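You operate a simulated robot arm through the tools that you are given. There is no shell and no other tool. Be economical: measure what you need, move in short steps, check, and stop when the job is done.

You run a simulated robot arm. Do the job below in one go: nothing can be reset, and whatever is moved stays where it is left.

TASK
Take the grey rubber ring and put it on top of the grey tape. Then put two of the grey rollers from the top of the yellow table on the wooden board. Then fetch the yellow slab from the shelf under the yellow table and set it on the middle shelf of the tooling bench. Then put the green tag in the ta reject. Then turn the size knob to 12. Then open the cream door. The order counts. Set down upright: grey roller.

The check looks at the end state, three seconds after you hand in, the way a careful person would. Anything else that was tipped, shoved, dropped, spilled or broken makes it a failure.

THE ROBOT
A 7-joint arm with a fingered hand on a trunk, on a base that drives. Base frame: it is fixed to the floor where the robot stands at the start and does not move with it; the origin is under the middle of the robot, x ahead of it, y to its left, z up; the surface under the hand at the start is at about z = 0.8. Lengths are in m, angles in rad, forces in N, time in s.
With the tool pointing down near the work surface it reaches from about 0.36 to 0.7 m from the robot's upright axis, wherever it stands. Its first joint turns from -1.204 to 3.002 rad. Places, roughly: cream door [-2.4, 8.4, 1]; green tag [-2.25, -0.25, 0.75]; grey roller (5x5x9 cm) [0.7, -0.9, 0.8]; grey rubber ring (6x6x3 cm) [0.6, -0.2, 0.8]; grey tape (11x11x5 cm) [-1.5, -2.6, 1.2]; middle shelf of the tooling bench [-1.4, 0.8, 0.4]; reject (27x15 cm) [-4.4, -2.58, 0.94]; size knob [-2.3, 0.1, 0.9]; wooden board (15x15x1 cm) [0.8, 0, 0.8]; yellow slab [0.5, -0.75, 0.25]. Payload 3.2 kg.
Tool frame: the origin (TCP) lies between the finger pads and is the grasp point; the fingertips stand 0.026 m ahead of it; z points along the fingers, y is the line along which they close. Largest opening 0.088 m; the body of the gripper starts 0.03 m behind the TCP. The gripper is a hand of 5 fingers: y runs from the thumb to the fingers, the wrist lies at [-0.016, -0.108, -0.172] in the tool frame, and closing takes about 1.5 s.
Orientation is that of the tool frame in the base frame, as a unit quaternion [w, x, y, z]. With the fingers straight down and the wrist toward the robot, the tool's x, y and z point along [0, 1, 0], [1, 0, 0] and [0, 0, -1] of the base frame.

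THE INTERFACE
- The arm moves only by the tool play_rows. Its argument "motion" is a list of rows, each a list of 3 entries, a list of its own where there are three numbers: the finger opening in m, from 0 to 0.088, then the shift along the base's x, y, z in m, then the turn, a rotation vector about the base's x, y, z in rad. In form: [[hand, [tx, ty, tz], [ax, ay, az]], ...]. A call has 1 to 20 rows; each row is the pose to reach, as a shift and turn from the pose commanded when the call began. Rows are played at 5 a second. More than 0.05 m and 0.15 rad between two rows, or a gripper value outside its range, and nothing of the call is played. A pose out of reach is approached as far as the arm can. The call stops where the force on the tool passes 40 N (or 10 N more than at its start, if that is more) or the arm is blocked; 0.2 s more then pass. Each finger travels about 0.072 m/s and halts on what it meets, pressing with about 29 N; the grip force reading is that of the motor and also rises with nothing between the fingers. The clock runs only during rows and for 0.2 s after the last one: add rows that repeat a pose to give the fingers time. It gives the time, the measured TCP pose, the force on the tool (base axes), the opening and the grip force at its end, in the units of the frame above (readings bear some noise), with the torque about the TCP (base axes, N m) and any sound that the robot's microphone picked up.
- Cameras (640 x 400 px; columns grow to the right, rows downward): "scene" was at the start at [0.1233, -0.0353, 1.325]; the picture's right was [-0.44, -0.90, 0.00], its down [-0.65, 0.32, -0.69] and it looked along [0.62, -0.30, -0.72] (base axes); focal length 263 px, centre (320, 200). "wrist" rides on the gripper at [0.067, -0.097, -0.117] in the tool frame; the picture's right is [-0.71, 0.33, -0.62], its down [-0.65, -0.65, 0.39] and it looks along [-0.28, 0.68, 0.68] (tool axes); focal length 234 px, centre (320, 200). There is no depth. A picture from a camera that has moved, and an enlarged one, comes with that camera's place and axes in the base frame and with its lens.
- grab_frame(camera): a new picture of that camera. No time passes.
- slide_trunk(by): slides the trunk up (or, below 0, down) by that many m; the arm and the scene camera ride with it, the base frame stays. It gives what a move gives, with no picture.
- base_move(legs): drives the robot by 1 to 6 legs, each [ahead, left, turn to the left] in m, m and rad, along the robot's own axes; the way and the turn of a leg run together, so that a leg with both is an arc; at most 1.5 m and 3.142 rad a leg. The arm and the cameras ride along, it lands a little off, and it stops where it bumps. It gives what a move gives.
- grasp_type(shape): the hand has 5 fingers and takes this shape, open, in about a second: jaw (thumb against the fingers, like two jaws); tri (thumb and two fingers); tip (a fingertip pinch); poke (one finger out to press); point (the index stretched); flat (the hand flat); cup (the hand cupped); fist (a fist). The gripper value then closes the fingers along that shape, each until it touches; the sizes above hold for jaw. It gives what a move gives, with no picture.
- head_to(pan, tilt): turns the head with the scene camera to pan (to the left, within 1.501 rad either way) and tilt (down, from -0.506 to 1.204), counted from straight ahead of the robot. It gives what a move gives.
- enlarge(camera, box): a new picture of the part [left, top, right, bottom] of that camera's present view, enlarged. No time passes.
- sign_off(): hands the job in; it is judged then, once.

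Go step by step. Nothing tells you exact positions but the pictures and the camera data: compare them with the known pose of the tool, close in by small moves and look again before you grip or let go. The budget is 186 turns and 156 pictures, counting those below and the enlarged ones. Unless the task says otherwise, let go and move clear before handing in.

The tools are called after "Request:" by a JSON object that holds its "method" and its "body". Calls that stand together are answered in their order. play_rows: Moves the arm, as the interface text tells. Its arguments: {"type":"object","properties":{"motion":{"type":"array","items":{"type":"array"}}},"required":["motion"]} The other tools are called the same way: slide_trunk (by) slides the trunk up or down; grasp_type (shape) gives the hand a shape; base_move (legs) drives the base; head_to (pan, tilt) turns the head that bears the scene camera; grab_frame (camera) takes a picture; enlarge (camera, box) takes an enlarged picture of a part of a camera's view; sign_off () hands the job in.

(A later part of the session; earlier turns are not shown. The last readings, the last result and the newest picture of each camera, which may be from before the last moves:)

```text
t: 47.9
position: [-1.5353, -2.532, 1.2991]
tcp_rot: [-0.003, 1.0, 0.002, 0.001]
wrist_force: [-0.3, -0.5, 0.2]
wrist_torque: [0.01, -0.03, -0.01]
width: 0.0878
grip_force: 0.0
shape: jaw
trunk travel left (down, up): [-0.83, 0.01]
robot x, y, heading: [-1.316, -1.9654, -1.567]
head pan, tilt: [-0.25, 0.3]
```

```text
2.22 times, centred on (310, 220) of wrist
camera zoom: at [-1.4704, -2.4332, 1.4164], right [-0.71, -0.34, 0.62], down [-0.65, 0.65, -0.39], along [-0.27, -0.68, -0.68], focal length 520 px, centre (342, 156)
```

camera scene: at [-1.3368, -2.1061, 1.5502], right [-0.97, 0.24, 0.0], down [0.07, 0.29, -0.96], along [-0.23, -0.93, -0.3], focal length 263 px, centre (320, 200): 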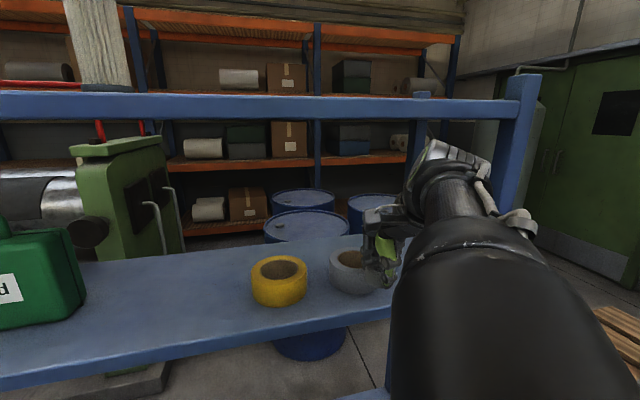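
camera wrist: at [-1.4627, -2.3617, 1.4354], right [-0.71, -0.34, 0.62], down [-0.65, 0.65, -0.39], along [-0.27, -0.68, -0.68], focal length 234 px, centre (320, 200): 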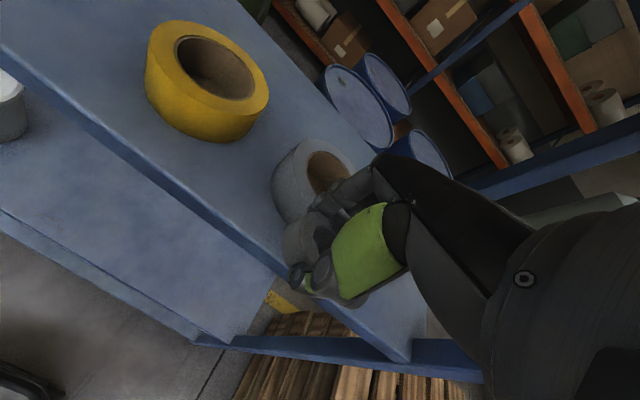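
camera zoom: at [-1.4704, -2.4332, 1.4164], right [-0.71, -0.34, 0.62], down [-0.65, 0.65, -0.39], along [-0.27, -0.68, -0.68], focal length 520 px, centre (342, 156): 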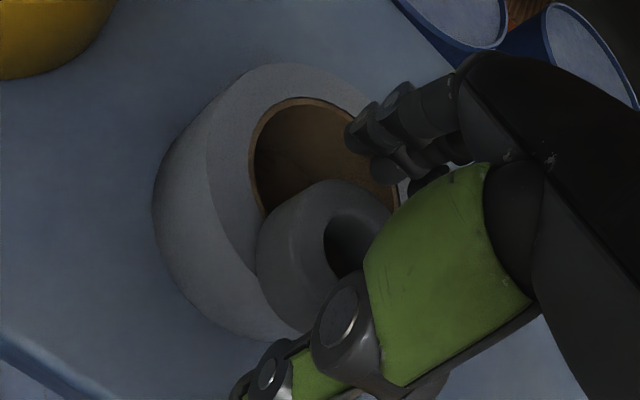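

The ring lies flat on the tape. I rise 3 cm, back the hand out, and drive away.

Request:
{"method": "play_rows", "body": {"motion": [[0.088, [0, 0, 0.01], [0, 0, 0]], [0.088, [0, 0, 0.02], [0, 0, 0]], [0.088, [0, 0, 0.033], [0, 0, 0]]]}}

Request:
{"method": "enlarge", "body": {"camera": "scene", "box": [320, 60, 500, 290]}}

```text
t: 48.7
position: [-1.5359, -2.5309, 1.3291]
tcp_rot: [-0.002, 1.0, 0.003, 0.001]
wrist_force: [0.1, -0.4, 0.2]
wrist_torque: [0.02, -0.03, 0.0]
width: 0.0879
grip_force: 0.0
shape: jaw
trunk travel left (down, up): [-0.83, 0.01]
robot x, y, heading: [-1.3146, -1.9661, -1.567]
head pan, tilt: [-0.25, 0.3]
```

```text
1.74 times, centred on (410, 175) of scene
camera zoom: at [-1.337, -2.1069, 1.5501], right [-0.97, 0.24, 0.0], down [0.07, 0.29, -0.96], along [-0.23, -0.93, -0.3], focal length 457 px, centre (164, 244)
```

zoom: 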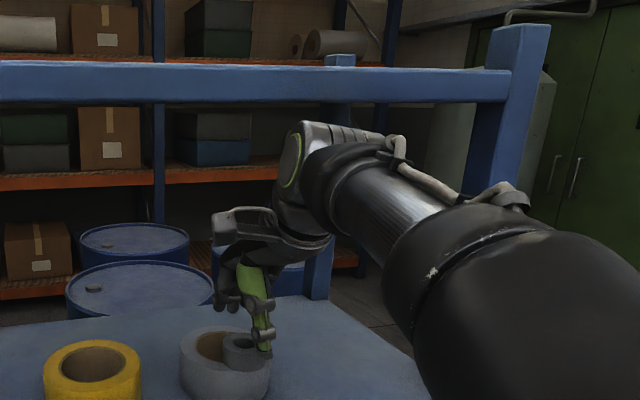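

Request:
{"method": "base_move", "body": {"legs": [[-0.5, 0, 0]]}}

Request:
{"method": "enlarge", "body": {"camera": "scene", "box": [260, 180, 400, 280]}}

```text
t: 51.6
position: [-1.5352, -2.042, 1.329]
tcp_rot: [-0.003, 1.0, 0.006, 0.002]
wrist_force: [-0.1, 0.7, -1.0]
wrist_torque: [0.02, 0.04, 0.03]
width: 0.0879
grip_force: 0.2
shape: jaw
trunk travel left (down, up): [-0.83, 0.01]
robot x, y, heading: [-1.318, -1.477, -1.562]
head pan, tilt: [-0.25, 0.3]
```

```text
4.00 times, centred on (330, 230) of scene
camera zoom: at [-1.3392, -1.6173, 1.55], right [-0.97, 0.24, 0.0], down [0.07, 0.29, -0.96], along [-0.23, -0.93, -0.3], focal length 1051 px, centre (280, 80)
```

zoom: 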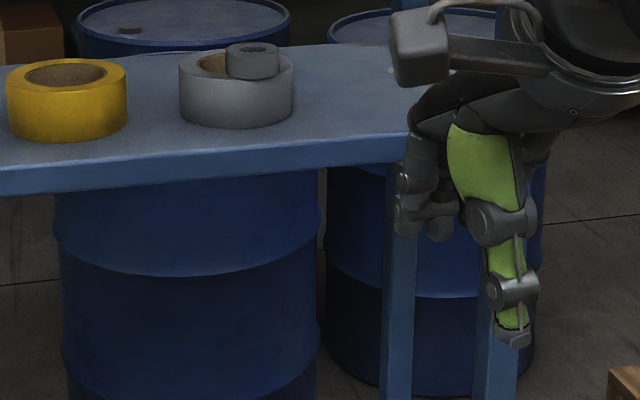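

The ring stays on the tape. Now to the rollers: I turn around and drive to the right end of the yellow table.

Request:
{"method": "base_move", "body": {"legs": [[0, 0, 3.135], [0, -1.4, 0], [0, -0.4, 0]]}}

Request:
{"method": "head_to", "body": {"pan": -0.1, "tilt": 0.6}}

Request:
{"method": "grab_frame", "body": {"camera": "scene"}}

Request:
{"method": "grab_frame", "body": {"camera": "wrist"}}

```text
t: 68.2
position: [0.6948, -0.8325, 1.3296]
tcp_rot: [-0.002, -0.011, 1.0, -0.003]
wrist_force: [-0.3, -0.2, 0.2]
wrist_torque: [0.0, 0.01, 0.0]
width: 0.0878
grip_force: 0.1
shape: jaw
trunk travel left (down, up): [-0.83, 0.01]
robot x, y, heading: [0.4861, -1.4001, 1.585]
head pan, tilt: [-0.25, 0.3]
```

```text
t: 69.0
position: [0.6959, -0.8335, 1.3293]
tcp_rot: [-0.001, -0.011, 1.0, -0.003]
wrist_force: [-0.2, 0.2, 0.7]
wrist_torque: [-0.01, 0.03, 0.03]
width: 0.0877
grip_force: 0.1
shape: jaw
trunk travel left (down, up): [-0.83, 0.01]
robot x, y, heading: [0.4832, -1.3991, 1.589]
head pan, tilt: [-0.099, 0.6]
```

```text
112 pictures are left
camera scene: at [0.4915, -1.2631, 1.5227], right [1.0, -0.08, 0.0], down [-0.05, -0.56, -0.83], along [0.07, 0.82, -0.56], focal length 263 px, centre (320, 200)
```

scene: 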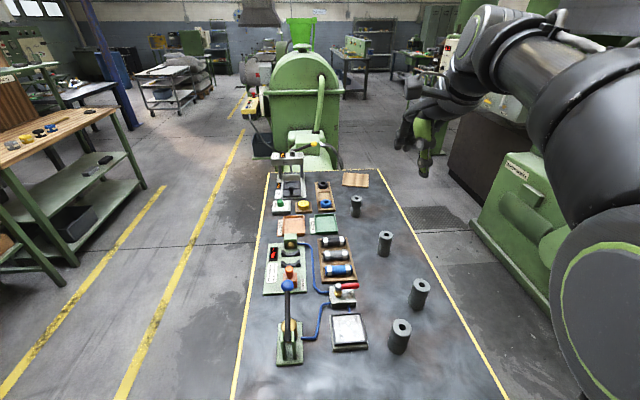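

```text
111 pictures are left
camera wrist: at [0.6308, -0.9303, 1.4471], right [0.7, 0.35, 0.62], down [0.66, -0.64, -0.39], along [0.26, 0.68, -0.68], focal length 234 px, centre (320, 200)
```

wrist: 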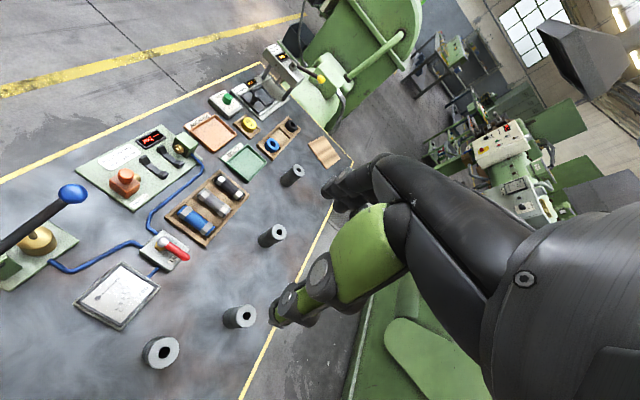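

Four grey rollers stand on the table: R1 (0.73,-0.91), R2 (0.83,-0.79), R3 (0.79,-0.57), R4 (0.73,-0.32). I'll take R1 from here; lower the trunk and come above it.

Request:
{"method": "slide_trunk", "body": {"by": -0.18}}

Request:
{"method": "play_rows", "body": {"motion": [[0.088, [0.01, -0.02, -0.04], [0, 0, 0]], [0.088, [0.02, -0.04, -0.08], [0, 0, 0]], [0.088, [0.033, -0.06, -0.12], [0, 0, 0]], [0.088, [0.033, -0.076, -0.15], [0, 0, 0]], [0.088, [0.033, -0.076, -0.18], [0, 0, 0]]]}}

Request:
{"method": "grab_frame", "body": {"camera": "wrist"}}

Request:
{"method": "grab_frame", "body": {"camera": "scene"}}

```text
t: 71.0
position: [0.6943, -0.8329, 1.1483]
tcp_rot: [-0.002, -0.011, 1.0, -0.002]
wrist_force: [-0.1, -0.1, -0.7]
wrist_torque: [0.0, -0.01, 0.01]
width: 0.0877
grip_force: 0.1
shape: jaw
trunk travel left (down, up): [-0.65, 0.19]
robot x, y, heading: [0.4858, -1.3965, 1.59]
head pan, tilt: [-0.099, 0.6]
```

```text
t: 72.2
position: [0.7289, -0.9085, 0.9698]
tcp_rot: [-0.001, -0.01, 1.0, -0.003]
wrist_force: [0.9, 0.7, -0.1]
wrist_torque: [-0.05, 0.06, 0.04]
width: 0.088
grip_force: 0.1
shape: jaw
trunk travel left (down, up): [-0.65, 0.19]
robot x, y, heading: [0.4857, -1.4026, 1.586]
head pan, tilt: [-0.099, 0.6]
```

```text
110 pictures are left
camera wrist: at [0.6636, -1.0053, 1.0873], right [0.7, 0.35, 0.62], down [0.66, -0.64, -0.39], along [0.26, 0.68, -0.68], focal length 234 px, centre (320, 200)
```

wrist: 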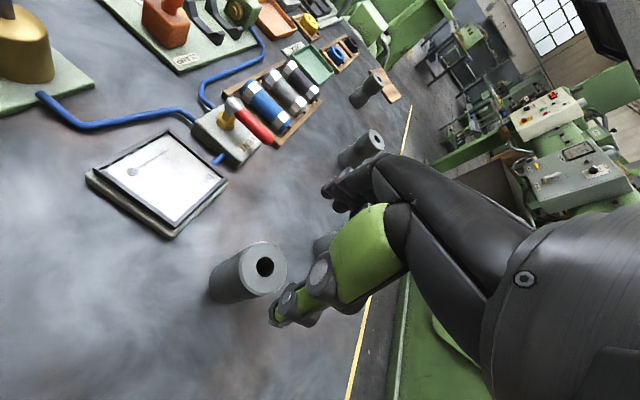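

```text
109 pictures are left
camera scene: at [0.4933, -1.2624, 1.3425], right [1.0, -0.08, 0.0], down [-0.05, -0.56, -0.82], along [0.07, 0.82, -0.57], focal length 263 px, centre (320, 200)
```

scene: 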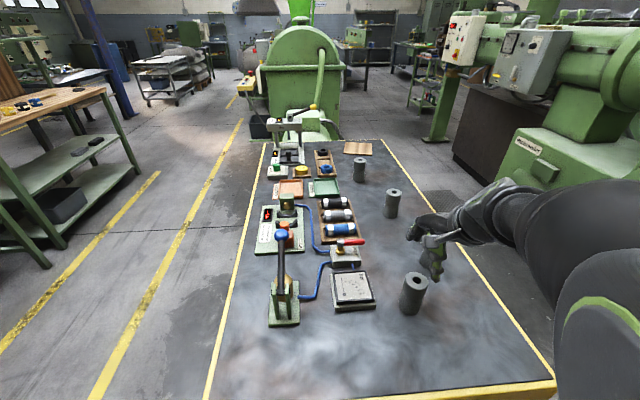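

R1 is at (0.728, -0.911). I descend with the fingers straddling it.

Request:
{"method": "play_rows", "body": {"motion": [[0.088, [-0.001, -0.003, -0.03], [0, 0, 0]], [0.088, [-0.001, -0.003, -0.06], [0, 0, 0]]]}}

Request:
{"method": "enlarge", "body": {"camera": "wrist", "box": [200, 150, 400, 330]}}

Request:
{"method": "enlarge", "body": {"camera": "scene", "box": [370, 200, 500, 330]}}

```text
t: 72.8
position: [0.7276, -0.9112, 0.9083]
tcp_rot: [-0.002, -0.011, 1.0, -0.002]
wrist_force: [-0.6, 0.9, 0.5]
wrist_torque: [0.03, -0.02, 0.02]
width: 0.0876
grip_force: 0.1
shape: jaw
trunk travel left (down, up): [-0.65, 0.19]
robot x, y, heading: [0.4822, -1.3999, 1.584]
head pan, tilt: [-0.099, 0.6]
```

```text
2.22 times, centred on (300, 240) of wrist
camera zoom: at [0.6635, -1.0075, 1.0269], right [0.7, 0.35, 0.62], down [0.66, -0.64, -0.39], along [0.26, 0.68, -0.68], focal length 520 px, centre (364, 111)
```

zoom: 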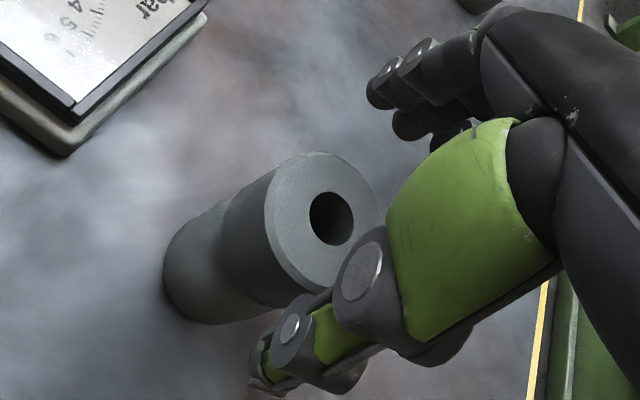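

```text
3.08 times, centred on (435, 265) of scene
camera zoom: at [0.4921, -1.2625, 1.3425], right [1.0, -0.08, 0.0], down [-0.05, -0.56, -0.82], along [0.07, 0.82, -0.57], focal length 809 px, centre (-34, 0)
```

zoom: 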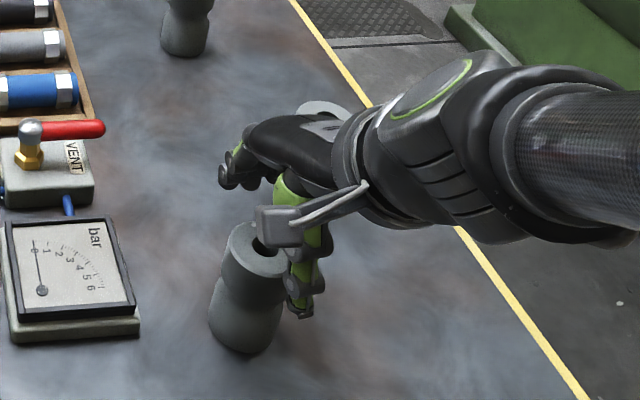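

Request:
{"method": "play_rows", "body": {"motion": [[0.088, [-0.001, -0.001, -0.03], [0, 0, 0]], [0.088, [-0.001, -0.001, -0.056], [0, 0, 0]]]}}

Request:
{"method": "enlarge", "body": {"camera": "wrist", "box": [200, 150, 400, 330]}}

Request:
{"method": "enlarge", "body": {"camera": "scene", "box": [370, 200, 500, 330]}}

```text
t: 73.4
position: [0.7289, -0.911, 0.8531]
tcp_rot: [-0.002, -0.011, 1.0, -0.003]
wrist_force: [0.3, -0.4, -0.1]
wrist_torque: [-0.03, 0.02, 0.02]
width: 0.0877
grip_force: 0.1
shape: jaw
trunk travel left (down, up): [-0.65, 0.19]
robot x, y, heading: [0.4833, -1.4008, 1.589]
head pan, tilt: [-0.099, 0.6]
```

```text
2.22 times, centred on (300, 240) of wrist
camera zoom: at [0.6645, -1.0082, 0.9714], right [0.7, 0.35, 0.62], down [0.66, -0.64, -0.39], along [0.26, 0.68, -0.68], focal length 520 px, centre (364, 111)
```

zoom: 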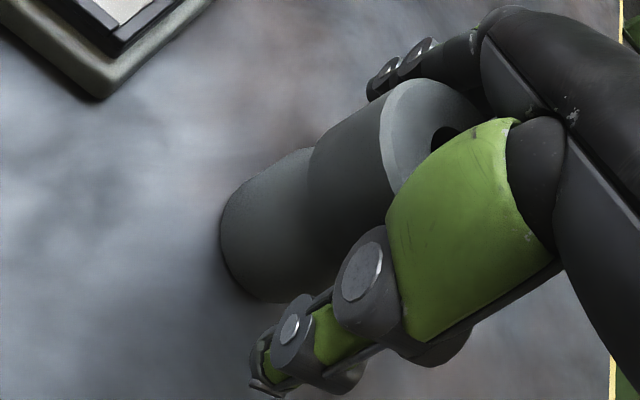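

```text
3.08 times, centred on (435, 265) of scene
camera zoom: at [0.4915, -1.2632, 1.3427], right [1.0, -0.08, 0.0], down [-0.05, -0.56, -0.83], along [0.07, 0.82, -0.56], focal length 809 px, centre (-34, 0)
```

zoom: 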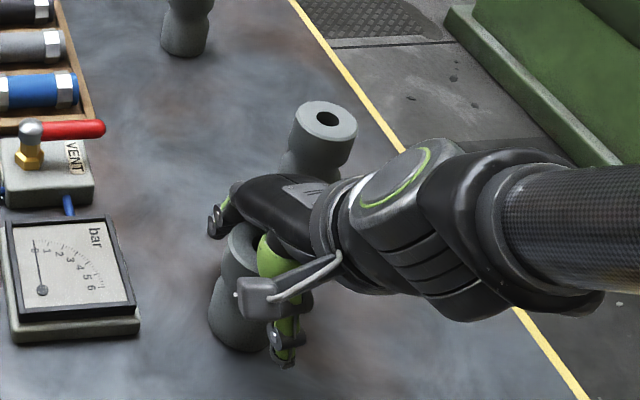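

Roller top is just below the palm, so this is the right depth. Close and lift.

Request:
{"method": "play_rows", "body": {"motion": [[0.07, [0, 0, 0], [0, 0, 0]], [0.055, [0, 0, 0], [0, 0, 0]], [0.04, [0, 0, 0], [0, 0, 0]], [0.035, [0, 0, 0], [0, 0, 0]], [0.035, [0, 0, 0], [0, 0, 0]], [0.035, [0, 0, 0], [0, 0, 0]], [0.035, [0, 0, 0.01], [0, 0, 0]], [0.035, [0, 0, 0.03], [0, 0, 0]]]}}

Request:
{"method": "enlarge", "body": {"camera": "wrist", "box": [200, 150, 400, 330]}}

Request:
{"method": "enlarge", "body": {"camera": "scene", "box": [370, 200, 500, 330]}}

```text
t: 75.2
position: [0.7258, -0.9116, 0.8842]
tcp_rot: [-0.002, -0.01, 1.0, -0.002]
wrist_force: [-0.2, 0.1, -1.7]
wrist_torque: [0.01, 0.02, -0.03]
width: 0.0397
grip_force: 29.0
shape: jaw
trunk travel left (down, up): [-0.65, 0.19]
robot x, y, heading: [0.4837, -1.4024, 1.588]
head pan, tilt: [-0.099, 0.6]
```

```text
2.22 times, centred on (300, 240) of wrist
camera zoom: at [0.6626, -1.0089, 1.0018], right [0.7, 0.35, 0.62], down [0.66, -0.64, -0.39], along [0.26, 0.68, -0.68], focal length 520 px, centre (364, 111)
```

zoom: 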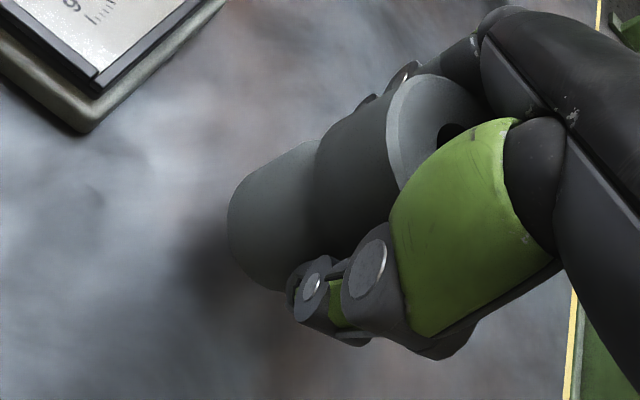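

```text
3.08 times, centred on (435, 265) of scene
camera zoom: at [0.491, -1.2634, 1.3426], right [1.0, -0.08, 0.0], down [-0.05, -0.56, -0.83], along [0.07, 0.82, -0.56], focal length 809 px, centre (-34, 0)
```

zoom: 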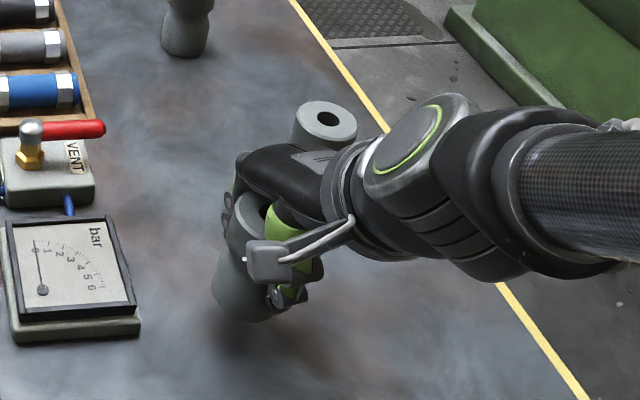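

R1 is held. I raise it, back out and drive round to the near side of the table.

Request:
{"method": "play_rows", "body": {"motion": [[0.035, [0, 0, 0.04], [0, 0, 0]], [0.035, [0, 0, 0.08], [0, 0, 0]], [0.035, [0, 0, 0.12], [0, 0, 0]], [0.035, [0, 0, 0.16], [0, 0, 0]], [0.035, [0, 0, 0.2], [0, 0, 0]]]}}

Request:
{"method": "base_move", "body": {"legs": [[-0.35, 0, 0], [0, 0.95, -0.015], [1.3, 0, 0], [0, 0, -1.57]]}}

Request:
{"method": "head_to", "body": {"pan": 0.2, "tilt": 0.5}}

Request:
{"method": "grab_frame", "body": {"camera": "scene"}}

```text
t: 76.4
position: [0.7258, -0.9112, 1.0839]
tcp_rot: [-0.002, -0.01, 1.0, -0.003]
wrist_force: [0.5, -0.1, -1.5]
wrist_torque: [0.02, -0.01, 0.02]
width: 0.0395
grip_force: 29.4
shape: jaw
trunk travel left (down, up): [-0.65, 0.19]
robot x, y, heading: [0.4828, -1.3986, 1.591]
head pan, tilt: [-0.099, 0.6]
```

```text
t: 93.3
position: [0.0427, -0.6754, 1.0837]
tcp_rot: [-0.003, 0.709, 0.705, -0.001]
wrist_force: [0.6, 0.2, -2.6]
wrist_torque: [-0.01, -0.03, 0.01]
width: 0.0395
grip_force: 29.4
shape: jaw
trunk travel left (down, up): [-0.65, 0.19]
robot x, y, heading: [-0.4398, -0.42, -0.004]
head pan, tilt: [-0.099, 0.6]
```

```text
t: 94.1
position: [0.0421, -0.6755, 1.0831]
tcp_rot: [-0.003, 0.709, 0.705, 0.0]
wrist_force: [0.4, -0.2, -1.0]
wrist_torque: [-0.03, -0.01, 0.01]
width: 0.0392
grip_force: 29.1
shape: jaw
trunk travel left (down, up): [-0.65, 0.19]
robot x, y, heading: [-0.4392, -0.4208, -0.009]
head pan, tilt: [0.201, 0.499]
```

```text
102 pictures are left
camera scene: at [-0.2996, -0.4031, 1.3516], right [0.19, -0.98, 0.0], down [-0.47, -0.09, -0.88], along [0.86, 0.17, -0.48], focal length 263 px, centre (320, 200)
```

scene: 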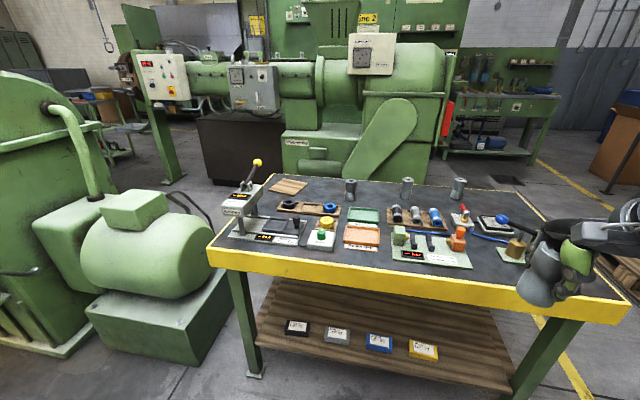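

Four slabs lie on the under-shelf, yellow rightmost. I now approach the near edge of the table opposite the board.

Request:
{"method": "base_move", "body": {"legs": [[0, 0.28, 0.006], [0.45, 0, 0]]}}

Request:
{"method": "head_to", "body": {"pan": 0.0, "tilt": 0.6}}

Request:
{"method": "grab_frame", "body": {"camera": "scene"}}

Request:
{"method": "grab_frame", "body": {"camera": "wrist"}}

```text
t: 98.4
position: [0.5036, -0.3924, 1.0831]
tcp_rot: [-0.003, 0.705, 0.709, -0.001]
wrist_force: [0.2, 0.3, -1.8]
wrist_torque: [-0.02, -0.01, 0.0]
width: 0.0391
grip_force: 28.2
shape: jaw
trunk travel left (down, up): [-0.65, 0.19]
robot x, y, heading: [0.0179, -0.1398, 0.004]
head pan, tilt: [0.201, 0.499]
```

```text
t: 99.2
position: [0.5043, -0.3912, 1.0829]
tcp_rot: [-0.002, 0.706, 0.708, 0.0]
wrist_force: [-0.1, 0.2, -0.5]
wrist_torque: [-0.03, 0.03, 0.01]
width: 0.0393
grip_force: 29.1
shape: jaw
trunk travel left (down, up): [-0.65, 0.19]
robot x, y, heading: [0.0203, -0.1392, 0.003]
head pan, tilt: [0.0, 0.6]
```

```text
101 pictures are left
camera scene: at [0.1589, -0.1403, 1.3426], right [0.0, -1.0, 0.0], down [-0.56, 0.0, -0.83], along [0.83, 0.0, -0.56], focal length 263 px, centre (320, 200)
```

scene: 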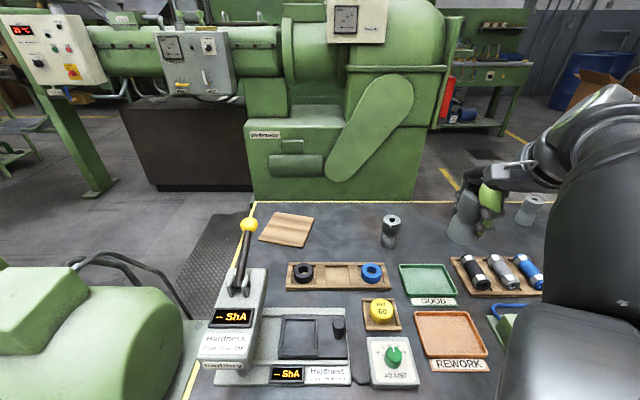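

```text
100 pictures are left
camera wrist: at [0.4066, -0.3249, 1.2016], right [0.34, -0.71, 0.62], down [-0.65, -0.65, -0.39], along [0.68, -0.27, -0.68], focal length 234 px, centre (320, 200)
```

wrist: 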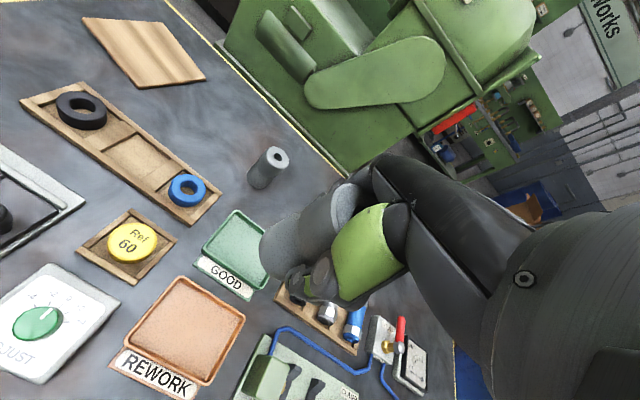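

The board centre is about (0.807, -0.032), rotated ~14°. The lever knob stands near (0.57, 0, 1.0), so I'll come from the right. I check the base clearance to the table.

Request:
{"method": "head_to", "body": {"pan": 0.6, "tilt": 1.2}}

Request:
{"method": "grab_frame", "body": {"camera": "scene"}}

```text
t: 100.2
position: [0.5044, -0.3903, 1.0828]
tcp_rot: [0.0, 0.706, 0.708, -0.006]
wrist_force: [0.2, 0.1, -1.6]
wrist_torque: [0.0, 0.0, 0.01]
width: 0.039
grip_force: 29.4
shape: jaw
trunk travel left (down, up): [-0.65, 0.19]
robot x, y, heading: [0.017, -0.1382, 0.001]
head pan, tilt: [0.6, 1.201]
```

```text
99 pictures are left
camera scene: at [0.1259, -0.107, 1.3054], right [0.52, -0.86, 0.0], down [-0.75, -0.46, -0.47], along [0.41, 0.25, -0.88], focal length 263 px, centre (320, 200)
```

scene: 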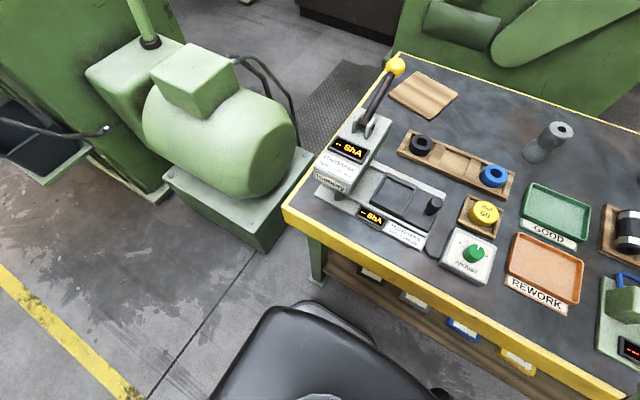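

I keep the base and swing the arm toward the board from the right with a 0.6 rad yaw, watching reach.

Request:
{"method": "play_rows", "body": {"motion": [[0.035, [0.02, 0.03, -0.01], [0, 0, 0.1]], [0.035, [0.05, 0.06, -0.02], [0, 0, 0.2]], [0.035, [0.08, 0.09, -0.03], [0, 0, 0.3]], [0.035, [0.11, 0.12, -0.04], [0, 0, 0.4]], [0.035, [0.14, 0.15, -0.05], [0, 0, 0.5]], [0.035, [0.165, 0.18, -0.06], [0, 0, 0.6]], [0.035, [0.19, 0.21, -0.07], [0, 0, 0.6]], [0.035, [0.215, 0.24, -0.08], [0, 0, 0.6]], [0.035, [0.235, 0.275, -0.09], [0, 0, 0.6]], [0.035, [0.25, 0.305, -0.1], [0, 0, 0.6]], [0.035, [0.265, 0.331, -0.11], [0, 0, 0.6]]]}}

Request:
{"method": "head_to", "body": {"pan": 0.0, "tilt": 0.6}}

Request:
{"method": "grab_frame", "body": {"camera": "scene"}}

Request:
{"method": "grab_frame", "body": {"camera": "wrist"}}

```text
t: 102.5
position: [0.6961, -0.0846, 0.9512]
tcp_rot: [-0.002, 0.465, 0.885, -0.002]
wrist_force: [0.7, 0.8, -0.6]
wrist_torque: [-0.07, 0.01, -0.01]
width: 0.0386
grip_force: 29.2
shape: jaw
out of reach, approached as far as the arm can: row 8, 9, 10, 11
trunk travel left (down, up): [-0.65, 0.19]
robot x, y, heading: [0.0182, -0.1417, 0.001]
head pan, tilt: [0.6, 1.201]
```

```text
t: 103.5
position: [0.6964, -0.087, 0.9522]
tcp_rot: [-0.003, 0.464, 0.886, -0.001]
wrist_force: [0.3, 0.4, -2.0]
wrist_torque: [0.04, 0.02, -0.01]
width: 0.0387
grip_force: 29.2
shape: jaw
trunk travel left (down, up): [-0.65, 0.19]
robot x, y, heading: [0.021, -0.1387, 0.001]
head pan, tilt: [0.0, 0.6]
```

```text
98 pictures are left
camera scene: at [0.1592, -0.14, 1.3425], right [0.0, -1.0, 0.0], down [-0.57, 0.0, -0.82], along [0.82, 0.0, -0.57], focal length 263 px, centre (320, 200)
```

scene: 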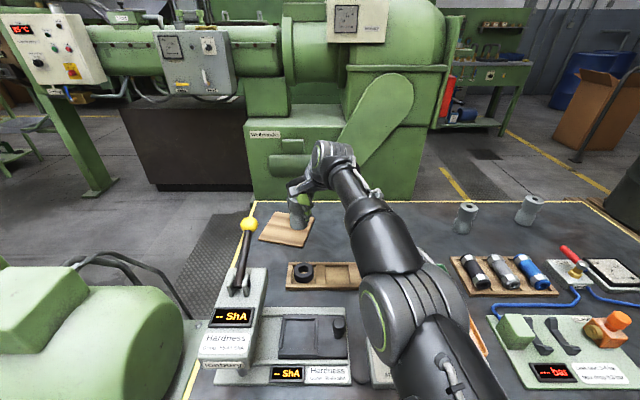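

```text
97 pictures are left
camera wrist: at [0.5778, -0.0867, 1.0695], right [0.68, -0.39, 0.62], down [-0.17, -0.91, -0.39], along [0.71, 0.16, -0.68], focal length 234 px, centre (320, 200)
```

wrist: 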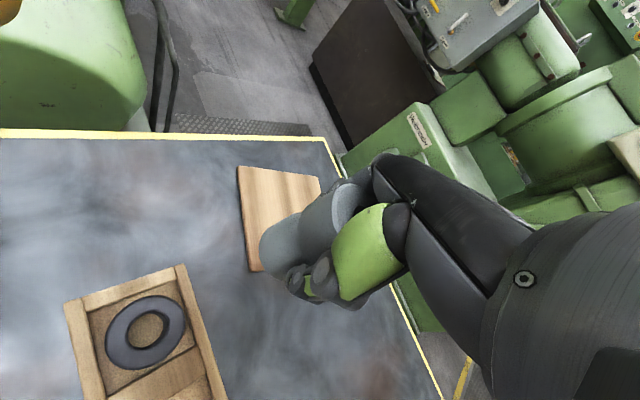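

Reach ends ~0.68 m from the axis; I need the base about 9 cm nearer. I creep forward.

Request:
{"method": "base_move", "body": {"legs": [[0.05, 0, 0]]}}

Request:
{"method": "head_to", "body": {"pan": 0.5, "tilt": 1.2}}

Request:
{"method": "grab_frame", "body": {"camera": "scene"}}

```text
t: 104.5
position: [0.7455, -0.0855, 0.9504]
tcp_rot: [-0.003, 0.465, 0.885, -0.002]
wrist_force: [0.1, 0.2, -2.1]
wrist_torque: [0.01, -0.01, 0.04]
width: 0.0385
grip_force: 28.5
shape: jaw
trunk travel left (down, up): [-0.65, 0.19]
robot x, y, heading: [0.067, -0.1441, 0.002]
head pan, tilt: [0.0, 0.6]
```

```text
t: 105.5
position: [0.7444, -0.0858, 0.9505]
tcp_rot: [-0.002, 0.465, 0.885, -0.002]
wrist_force: [-0.4, 0.4, -2.3]
wrist_torque: [0.02, -0.03, 0.02]
width: 0.0388
grip_force: 29.4
shape: jaw
trunk travel left (down, up): [-0.65, 0.19]
robot x, y, heading: [0.0682, -0.1428, -0.001]
head pan, tilt: [0.499, 1.201]
```

```text
96 pictures are left
camera scene: at [0.1698, -0.1133, 1.298], right [0.48, -0.88, 0.0], down [-0.82, -0.45, -0.36], along [0.32, 0.17, -0.93], focal length 263 px, centre (320, 200)
```

scene: 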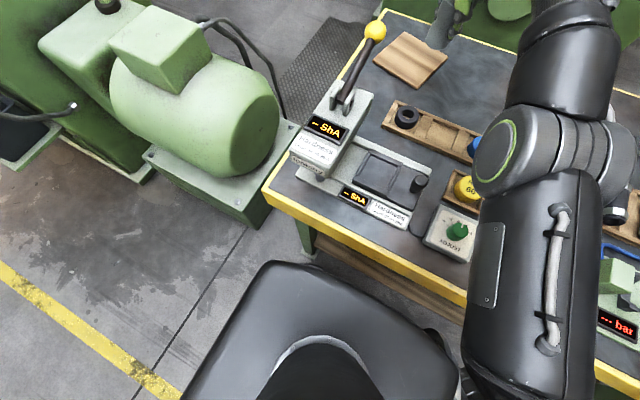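

Request:
{"method": "base_move", "body": {"legs": [[0.035, 0.02, 0]]}}

Request:
{"method": "play_rows", "body": {"motion": [[0.035, [-0.005, 0.005, -0.02], [0, 0, 0]], [0.035, [-0.01, 0.005, -0.04], [0, 0, 0]]]}}

Request:
{"method": "head_to", "body": {"pan": 0.1, "tilt": 0.6}}

Request:
{"method": "enlarge", "body": {"camera": "scene", "box": [240, 130, 420, 280]}}

Request:
{"method": "grab_frame", "body": {"camera": "wrist"}}

```text
t: 106.4
position: [0.7794, -0.064, 0.9504]
tcp_rot: [-0.003, 0.465, 0.885, -0.003]
wrist_force: [0.3, 0.8, -1.8]
wrist_torque: [0.0, 0.01, 0.03]
width: 0.0388
grip_force: 29.3
shape: jaw
trunk travel left (down, up): [-0.65, 0.19]
robot x, y, heading: [0.1061, -0.1199, 0.0]
head pan, tilt: [0.499, 1.201]
```

```text
t: 107.0
position: [0.7714, -0.0606, 0.9089]
tcp_rot: [-0.003, 0.465, 0.885, -0.002]
wrist_force: [0.2, 0.0, -2.1]
wrist_torque: [0.01, 0.01, 0.01]
width: 0.0388
grip_force: 28.8
shape: jaw
trunk travel left (down, up): [-0.65, 0.19]
robot x, y, heading: [0.105, -0.1213, 0.005]
head pan, tilt: [0.499, 1.201]
```

```text
t: 108.0
position: [0.7704, -0.0614, 0.9114]
tcp_rot: [-0.003, 0.466, 0.885, -0.002]
wrist_force: [-0.2, 0.7, -1.7]
wrist_torque: [0.02, -0.02, 0.02]
width: 0.0387
grip_force: 28.8
shape: jaw
trunk travel left (down, up): [-0.65, 0.19]
robot x, y, heading: [0.1096, -0.1219, 0.001]
head pan, tilt: [0.099, 0.6]
```

```text
2.67 times, centred on (330, 205) of scene
camera zoom: at [0.2438, -0.1102, 1.3425], right [0.1, -0.99, 0.0], down [-0.56, -0.06, -0.82], along [0.82, 0.08, -0.57], focal length 701 px, centre (293, 187)
```

zoom: 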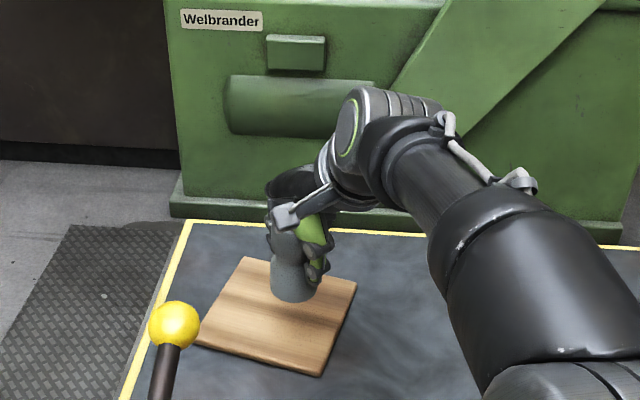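

```text
94 pictures are left
camera wrist: at [0.6531, -0.0597, 1.029], right [0.68, -0.39, 0.62], down [-0.17, -0.91, -0.39], along [0.71, 0.16, -0.68], focal length 234 px, centre (320, 200)
```

wrist: 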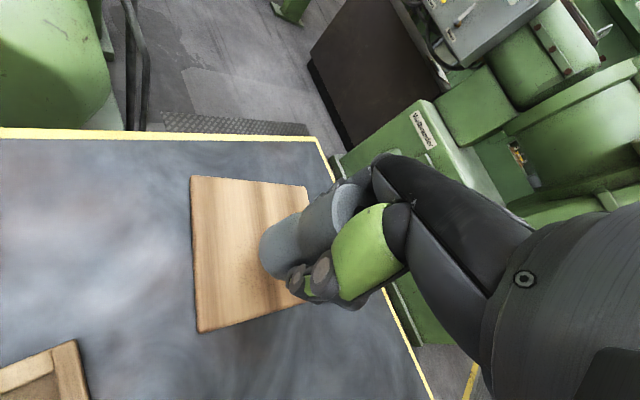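

Board centre now measured (0.79, -0.04). I'll set R1 on its left-near part at (0.776, 0.0), hovering first.

Request:
{"method": "play_rows", "body": {"motion": [[0.035, [0.003, 0.03, 0], [0, 0, 0]], [0.035, [0.006, 0.06, 0], [0, 0, 0]], [0.035, [0.006, 0.061, -0.02], [0, 0, 0]], [0.035, [0.006, 0.061, -0.036], [0, 0, 0]]]}}

Request:
{"method": "enlarge", "body": {"camera": "scene", "box": [240, 180, 360, 280]}}

Request:
{"method": "grab_frame", "body": {"camera": "wrist"}}

```text
t: 109.0
position: [0.7698, -0.0002, 0.8727]
tcp_rot: [-0.003, 0.465, 0.885, -0.002]
wrist_force: [0.2, 0.0, -0.9]
wrist_torque: [0.02, 0.03, -0.01]
width: 0.0389
grip_force: 29.0
shape: jaw
out of reach, approached as far as the arm can: row 2, 3, 4
trunk travel left (down, up): [-0.65, 0.19]
robot x, y, heading: [0.1058, -0.121, 0.002]
head pan, tilt: [0.099, 0.6]
```

```text
4.00 times, centred on (300, 230) of scene
camera zoom: at [0.2446, -0.1105, 1.3425], right [0.1, -0.99, 0.0], down [-0.56, -0.06, -0.82], along [0.82, 0.08, -0.57], focal length 1051 px, centre (400, 80)
```

zoom: 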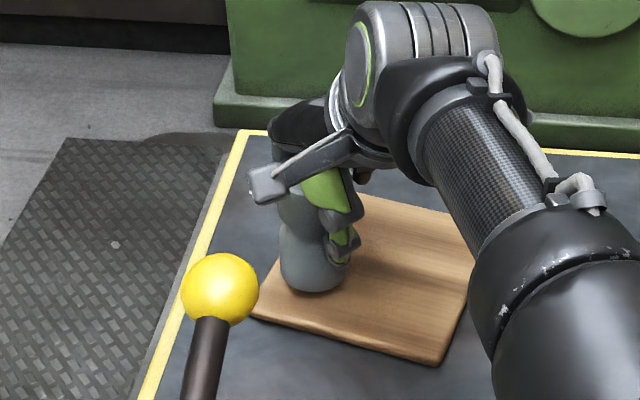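

```text
92 pictures are left
camera wrist: at [0.652, -0.0001, 0.9902], right [0.68, -0.39, 0.62], down [-0.17, -0.91, -0.39], along [0.71, 0.16, -0.68], focal length 234 px, centre (320, 200)
```

wrist: 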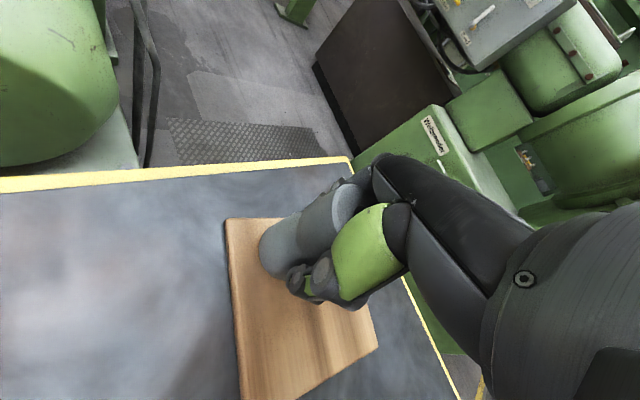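

Roller a little near the left edge: I shift 8 mm right and lower to the board.

Request:
{"method": "play_rows", "body": {"motion": [[0.035, [0, -0.008, 0], [0, 0, 0]], [0.035, [0, -0.008, -0.004], [0, 0, 0]], [0.035, [0, -0.008, -0.007], [0, 0, 0]], [0.035, [0, -0.008, -0.009], [0, 0, 0]]]}}

Request:
{"method": "enlarge", "body": {"camera": "scene", "box": [240, 180, 360, 280]}}

```text
t: 110.0
position: [0.7694, -0.0099, 0.8645]
tcp_rot: [-0.003, 0.465, 0.885, -0.002]
wrist_force: [0.1, 0.3, -1.9]
wrist_torque: [-0.04, -0.02, 0.01]
width: 0.0386
grip_force: 29.6
shape: jaw
trunk travel left (down, up): [-0.65, 0.19]
robot x, y, heading: [0.1036, -0.1193, 0.001]
head pan, tilt: [0.099, 0.6]
```

```text
4.00 times, centred on (300, 230) of scene
camera zoom: at [0.2439, -0.1102, 1.3425], right [0.1, -0.99, 0.0], down [-0.56, -0.06, -0.82], along [0.82, 0.08, -0.57], focal length 1051 px, centre (400, 80)
```

zoom: 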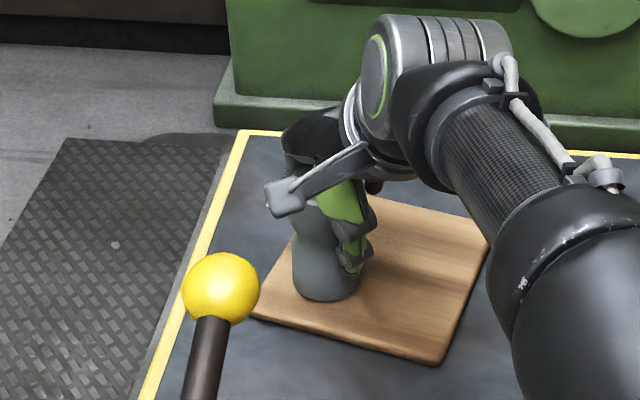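

Request:
{"method": "play_rows", "body": {"motion": [[0.035, [0, 0, -0.002], [0, 0, 0]], [0.035, [0, 0, -0.004], [0, 0, 0]]]}}

```text
t: 110.6
position: [0.7682, -0.0082, 0.863]
tcp_rot: [-0.001, 0.465, 0.885, 0.0]
wrist_force: [0.4, 0.7, 5.2]
wrist_torque: [-0.14, 0.08, -0.03]
width: 0.0386
grip_force: 29.1
shape: jaw
trunk travel left (down, up): [-0.65, 0.19]
robot x, y, heading: [0.1048, -0.1169, 0.0]
head pan, tilt: [0.099, 0.6]
```

Contact with the board (about 6 N). Release slowly and check.

Request:
{"method": "play_rows", "body": {"motion": [[0.042, [0, 0, 0], [0, 0, 0]], [0.048, [0, 0, 0], [0, 0, 0]], [0.056, [0, 0, 0], [0, 0, 0]], [0.066, [0, 0, 0], [0, 0, 0]], [0.077, [0, 0, 0], [0, 0, 0]], [0.088, [0, 0, 0], [0, 0, 0]], [0.088, [0, 0, 0], [0, 0, 0]]]}}

Request:
{"method": "enlarge", "body": {"camera": "scene", "box": [240, 180, 360, 280]}}

Request:
{"method": "enlarge", "body": {"camera": "wrist", "box": [200, 150, 400, 330]}}

```text
t: 112.2
position: [0.7692, -0.0078, 0.8606]
tcp_rot: [-0.004, 0.465, 0.885, -0.002]
wrist_force: [0.1, 0.2, -0.5]
wrist_torque: [0.02, -0.02, -0.01]
width: 0.0879
grip_force: 0.0
shape: jaw
trunk travel left (down, up): [-0.65, 0.19]
robot x, y, heading: [0.1031, -0.1224, 0.004]
head pan, tilt: [0.099, 0.6]
```

```text
4.00 times, centred on (300, 230) of scene
camera zoom: at [0.2434, -0.1103, 1.3426], right [0.1, -0.99, 0.0], down [-0.56, -0.06, -0.83], along [0.82, 0.08, -0.56], focal length 1051 px, centre (400, 80)
```

zoom: 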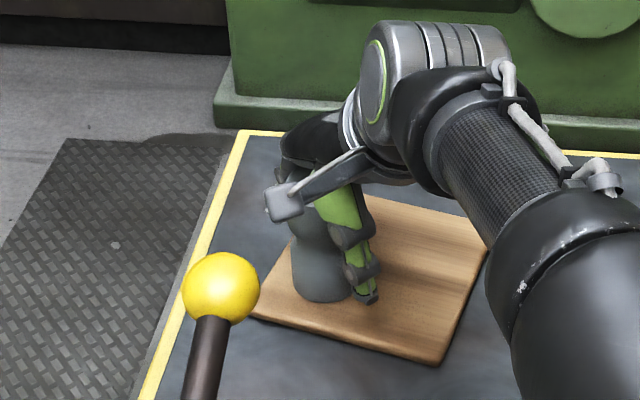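

```text
2.22 times, centred on (300, 240) of wrist
camera zoom: at [0.6506, -0.0076, 0.9796], right [0.68, -0.39, 0.62], down [-0.17, -0.91, -0.39], along [0.71, 0.16, -0.68], focal length 520 px, centre (364, 111)
```

zoom: 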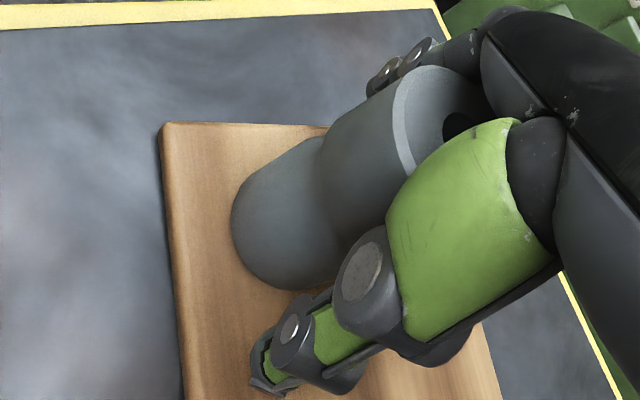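

R1 stands upright on the board. I rise and move over to R4.

Request:
{"method": "play_rows", "body": {"motion": [[0.088, [0, 0, 0.03], [0, 0, 0]], [0.088, [0, 0, 0.07], [0, 0, 0]], [0.088, [0, 0, 0.11], [0, 0, 0]], [0.088, [0, -0.04, 0.12], [0, 0, -0.1]], [0.088, [-0.005, -0.08, 0.12], [0, 0, -0.2]], [0.088, [-0.01, -0.12, 0.12], [0, 0, -0.3]], [0.088, [-0.015, -0.16, 0.12], [0, 0, -0.4]], [0.088, [-0.02, -0.2, 0.12], [0, 0, -0.5]], [0.088, [-0.025, -0.24, 0.12], [0, 0, -0.6]], [0.088, [-0.03, -0.28, 0.12], [0, 0, -0.6]], [0.088, [-0.037, -0.308, 0.12], [0, 0, -0.6]]]}}

Request:
{"method": "grab_frame", "body": {"camera": "scene"}}

Request:
{"method": "grab_frame", "body": {"camera": "wrist"}}

```text
t: 114.6
position: [0.8091, -0.3228, 0.9985]
tcp_rot: [-0.004, 0.706, 0.709, -0.002]
wrist_force: [-0.8, -0.4, 0.7]
wrist_torque: [0.0, -0.05, -0.01]
width: 0.0876
grip_force: 0.1
shape: jaw
out of reach, approached as far as the arm can: row 2, 3, 5, 6, 7, 8, 9, 10, 11
trunk travel left (down, up): [-0.65, 0.19]
robot x, y, heading: [0.1046, -0.1189, 0.004]
head pan, tilt: [0.099, 0.6]
```

```text
88 pictures are left
camera scene: at [0.2433, -0.1118, 1.3426], right [0.1, -0.99, 0.0], down [-0.56, -0.06, -0.83], along [0.82, 0.08, -0.56], focal length 263 px, centre (320, 200)
```

scene: 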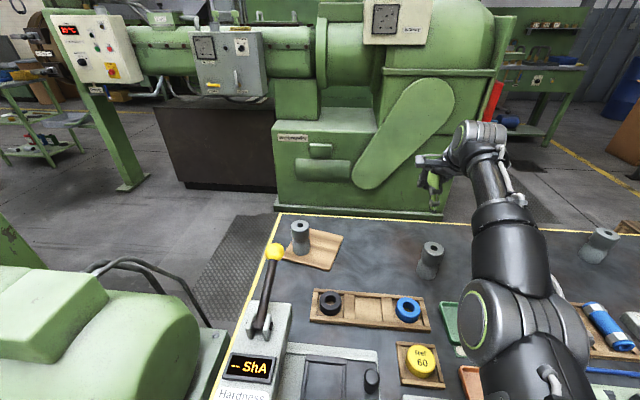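

```text
87 pictures are left
camera wrist: at [0.7124, -0.2557, 1.1158], right [0.34, -0.71, 0.62], down [-0.65, -0.65, -0.39], along [0.68, -0.27, -0.68], focal length 234 px, centre (320, 200)
```

wrist: 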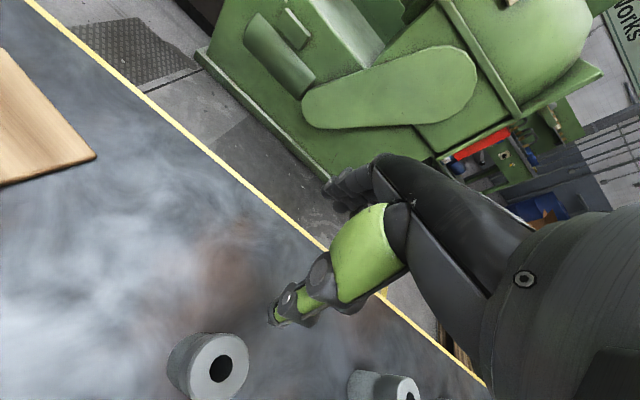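

The arm drifted outward to x 0.81 while "out of reach". R4 is at about (0.738, -0.340). I test how the next shift is referenced with a small move.

Request:
{"method": "play_rows", "body": {"motion": [[0.088, [-0.01, -0.005, 0], [0, 0, 0]], [0.088, [-0.02, -0.01, 0], [0, 0, 0]]]}}

```text
t: 115.2
position: [0.8057, -0.3329, 1.0035]
tcp_rot: [-0.004, 0.705, 0.709, -0.001]
wrist_force: [0.7, 0.8, 0.5]
wrist_torque: [0.01, 0.0, -0.02]
width: 0.088
grip_force: 0.0
shape: jaw
out of reach, approached as far as the arm can: row 1, 2
trunk travel left (down, up): [-0.65, 0.19]
robot x, y, heading: [0.1015, -0.1205, -0.003]
head pan, tilt: [0.099, 0.6]
```

Request:
{"method": "play_rows", "body": {"motion": [[0.088, [-0.02, 0.0, -0.015], [0, 0, 0]], [0.088, [-0.04, 0.0, -0.03], [0, 0, 0]], [0.088, [-0.06, -0.003, -0.04], [0, 0, 0]]]}}

```text
t: 116.0
position: [0.8098, -0.3438, 0.9823]
tcp_rot: [-0.003, 0.705, 0.709, 0.0]
wrist_force: [0.4, 0.0, -0.2]
wrist_torque: [-0.02, -0.02, 0.02]
width: 0.0878
grip_force: 0.0
shape: jaw
out of reach, approached as far as the arm can: row 1, 2, 3
trunk travel left (down, up): [-0.65, 0.19]
robot x, y, heading: [0.1072, -0.1212, 0.003]
head pan, tilt: [0.099, 0.6]
```

The arm seems limited by a wrist joint in this yaw. I try turning the yaw back while drawing in.

Request:
{"method": "play_rows", "body": {"motion": [[0.088, [-0.01, 0.01, 0], [0, 0, 0.1]], [0.088, [-0.02, 0.02, 0], [0, 0, 0.2]], [0.088, [-0.04, 0.02, 0], [0, 0, 0.3]], [0.088, [-0.06, 0.02, 0], [0, 0, 0.4]]]}}

Request:
{"method": "grab_frame", "body": {"camera": "scene"}}

```text
t: 117.0
position: [0.7858, -0.3302, 0.9945]
tcp_rot: [-0.004, 0.55, 0.835, -0.002]
wrist_force: [0.0, 0.1, 0.5]
wrist_torque: [0.0, 0.0, 0.01]
width: 0.0879
grip_force: 0.2
shape: jaw
out of reach, approached as far as the arm can: row 1, 2, 3, 4
trunk travel left (down, up): [-0.65, 0.19]
robot x, y, heading: [0.1043, -0.1213, 0.005]
head pan, tilt: [0.099, 0.6]
```

```text
86 pictures are left
camera scene: at [0.2433, -0.1106, 1.3426], right [0.1, -0.99, 0.0], down [-0.56, -0.06, -0.83], along [0.82, 0.08, -0.56], focal length 263 px, centre (320, 200)
```

scene: 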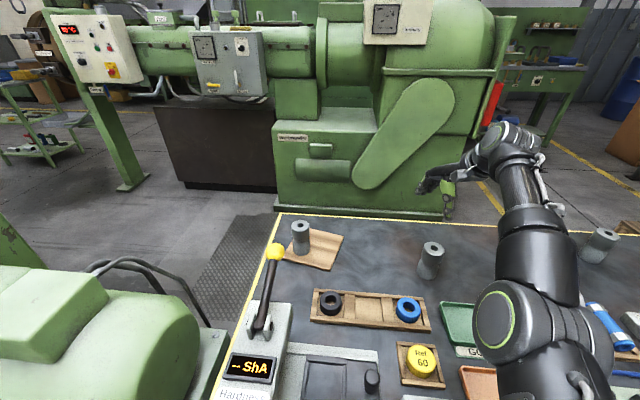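

Request:
{"method": "play_rows", "body": {"motion": [[0.088, [0, 0.04, 0.02], [0, 0, 0.1]], [0.088, [0, 0.08, 0.04], [0, 0, 0.2]], [0.088, [0, 0.12, 0.06], [0, 0, 0.2]], [0.088, [0, 0.16, 0.07], [0, 0, 0.2]], [0.088, [0, 0.16, 0.07], [0, 0, 0.2]], [0.088, [0, 0.16, 0.07], [0, 0, 0.2]]]}}

Request:
{"method": "grab_frame", "body": {"camera": "scene"}}

```text
t: 118.4
position: [0.7686, -0.1824, 1.0529]
tcp_rot: [-0.003, 0.465, 0.886, -0.002]
wrist_force: [0.1, 0.1, -0.4]
wrist_torque: [0.01, 0.01, -0.03]
width: 0.0878
grip_force: 0.1
shape: jaw
out of reach, approached as far as the arm can: row 2, 3, 4, 5, 6
trunk travel left (down, up): [-0.65, 0.19]
robot x, y, heading: [0.1037, -0.1219, -0.001]
head pan, tilt: [0.099, 0.6]
```

```text
85 pictures are left
camera scene: at [0.2432, -0.11, 1.3426], right [0.1, -0.99, 0.0], down [-0.56, -0.06, -0.83], along [0.82, 0.08, -0.56], focal length 263 px, centre (320, 200)
```

scene: 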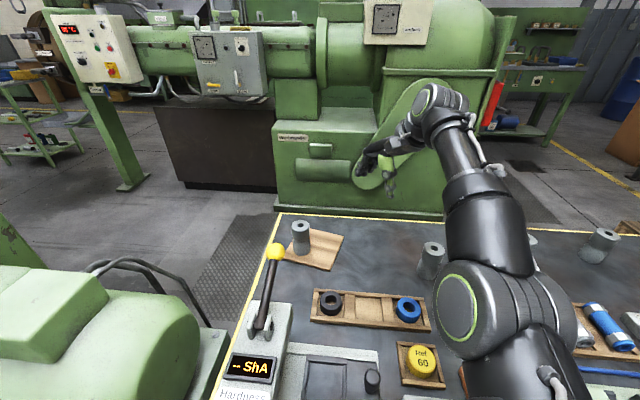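

Shifts are referenced to the reached pose. With this yaw I try drawing inward.

Request:
{"method": "play_rows", "body": {"motion": [[0.088, [-0.03, 0, 0], [0, 0, 0]], [0.088, [-0.06, 0, 0], [0, 0, 0]], [0.088, [-0.1, 0, 0], [0, 0, 0]]]}}

```text
t: 119.2
position: [0.7532, -0.1792, 1.0856]
tcp_rot: [-0.003, 0.464, 0.886, -0.002]
wrist_force: [0.8, 0.1, -0.2]
wrist_torque: [-0.03, -0.04, 0.01]
width: 0.0877
grip_force: 0.1
shape: jaw
out of reach, approached as far as the arm can: row 1, 2, 3
trunk travel left (down, up): [-0.65, 0.19]
robot x, y, heading: [0.1051, -0.1218, 0.002]
head pan, tilt: [0.099, 0.6]
```

Request:
{"method": "play_rows", "body": {"motion": [[0.088, [-0.01, 0, -0.04], [0, 0, 0]], [0.088, [-0.03, 0, -0.08], [0, 0, 0]], [0.088, [-0.05, 0, -0.12], [0, 0, 0]]]}}

```text
t: 120.0
position: [0.7861, -0.1806, 0.998]
tcp_rot: [-0.003, 0.465, 0.885, -0.002]
wrist_force: [0.2, -0.6, -0.4]
wrist_torque: [-0.01, 0.0, 0.02]
width: 0.0878
grip_force: 0.0
shape: jaw
out of reach, approached as far as the arm can: row 1, 2, 3
trunk travel left (down, up): [-0.65, 0.19]
robot x, y, heading: [0.105, -0.1203, 0.001]
head pan, tilt: [0.099, 0.6]
```

The arm is at straight-elbow singularity. I hold an inward target for many rows to let it bend.

Request:
{"method": "play_rows", "body": {"motion": [[0.088, [-0.045, 0, 0.015], [0, 0, 0]], [0.088, [-0.09, 0, 0.02], [0, 0, 0]], [0.088, [-0.135, 0, 0.02], [0, 0, 0]], [0.088, [-0.18, 0, 0.02], [0, 0, 0]], [0.088, [-0.22, 0, 0.02], [0, 0, 0]], [0.088, [-0.26, 0, 0.02], [0, 0, 0]], [0.088, [-0.26, 0, 0.02], [0, 0, 0]], [0.088, [-0.26, 0, 0.02], [0, 0, 0]], [0.088, [-0.26, 0, 0.02], [0, 0, 0]], [0.088, [-0.26, 0, 0.02], [0, 0, 0]]]}}

Request:
{"method": "grab_frame", "body": {"camera": "scene"}}

```text
t: 122.2
position: [0.7247, -0.1832, 1.1371]
tcp_rot: [-0.004, 0.464, 0.886, -0.002]
wrist_force: [-0.6, 0.3, -0.7]
wrist_torque: [0.01, -0.05, 0.02]
width: 0.0879
grip_force: 0.1
shape: jaw
out of reach, approached as far as the arm can: row 1, 2, 3, 4, 5, 6, 7, 8, 9, 10
trunk travel left (down, up): [-0.65, 0.19]
robot x, y, heading: [0.1045, -0.1232, 0.003]
head pan, tilt: [0.099, 0.6]
```

```text
84 pictures are left
camera scene: at [0.2426, -0.1119, 1.3427], right [0.1, -0.99, 0.0], down [-0.56, -0.06, -0.83], along [0.82, 0.08, -0.56], focal length 263 px, centre (320, 200)
```

scene: 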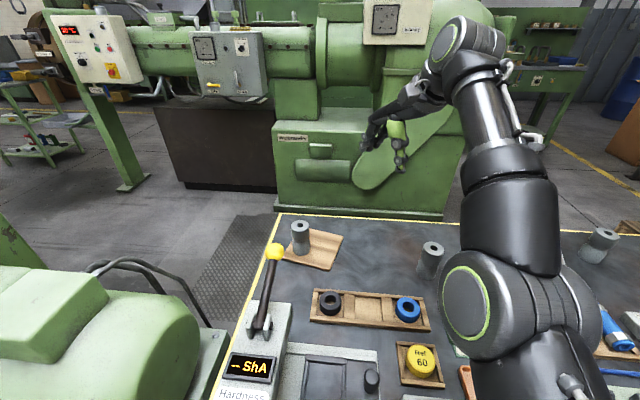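

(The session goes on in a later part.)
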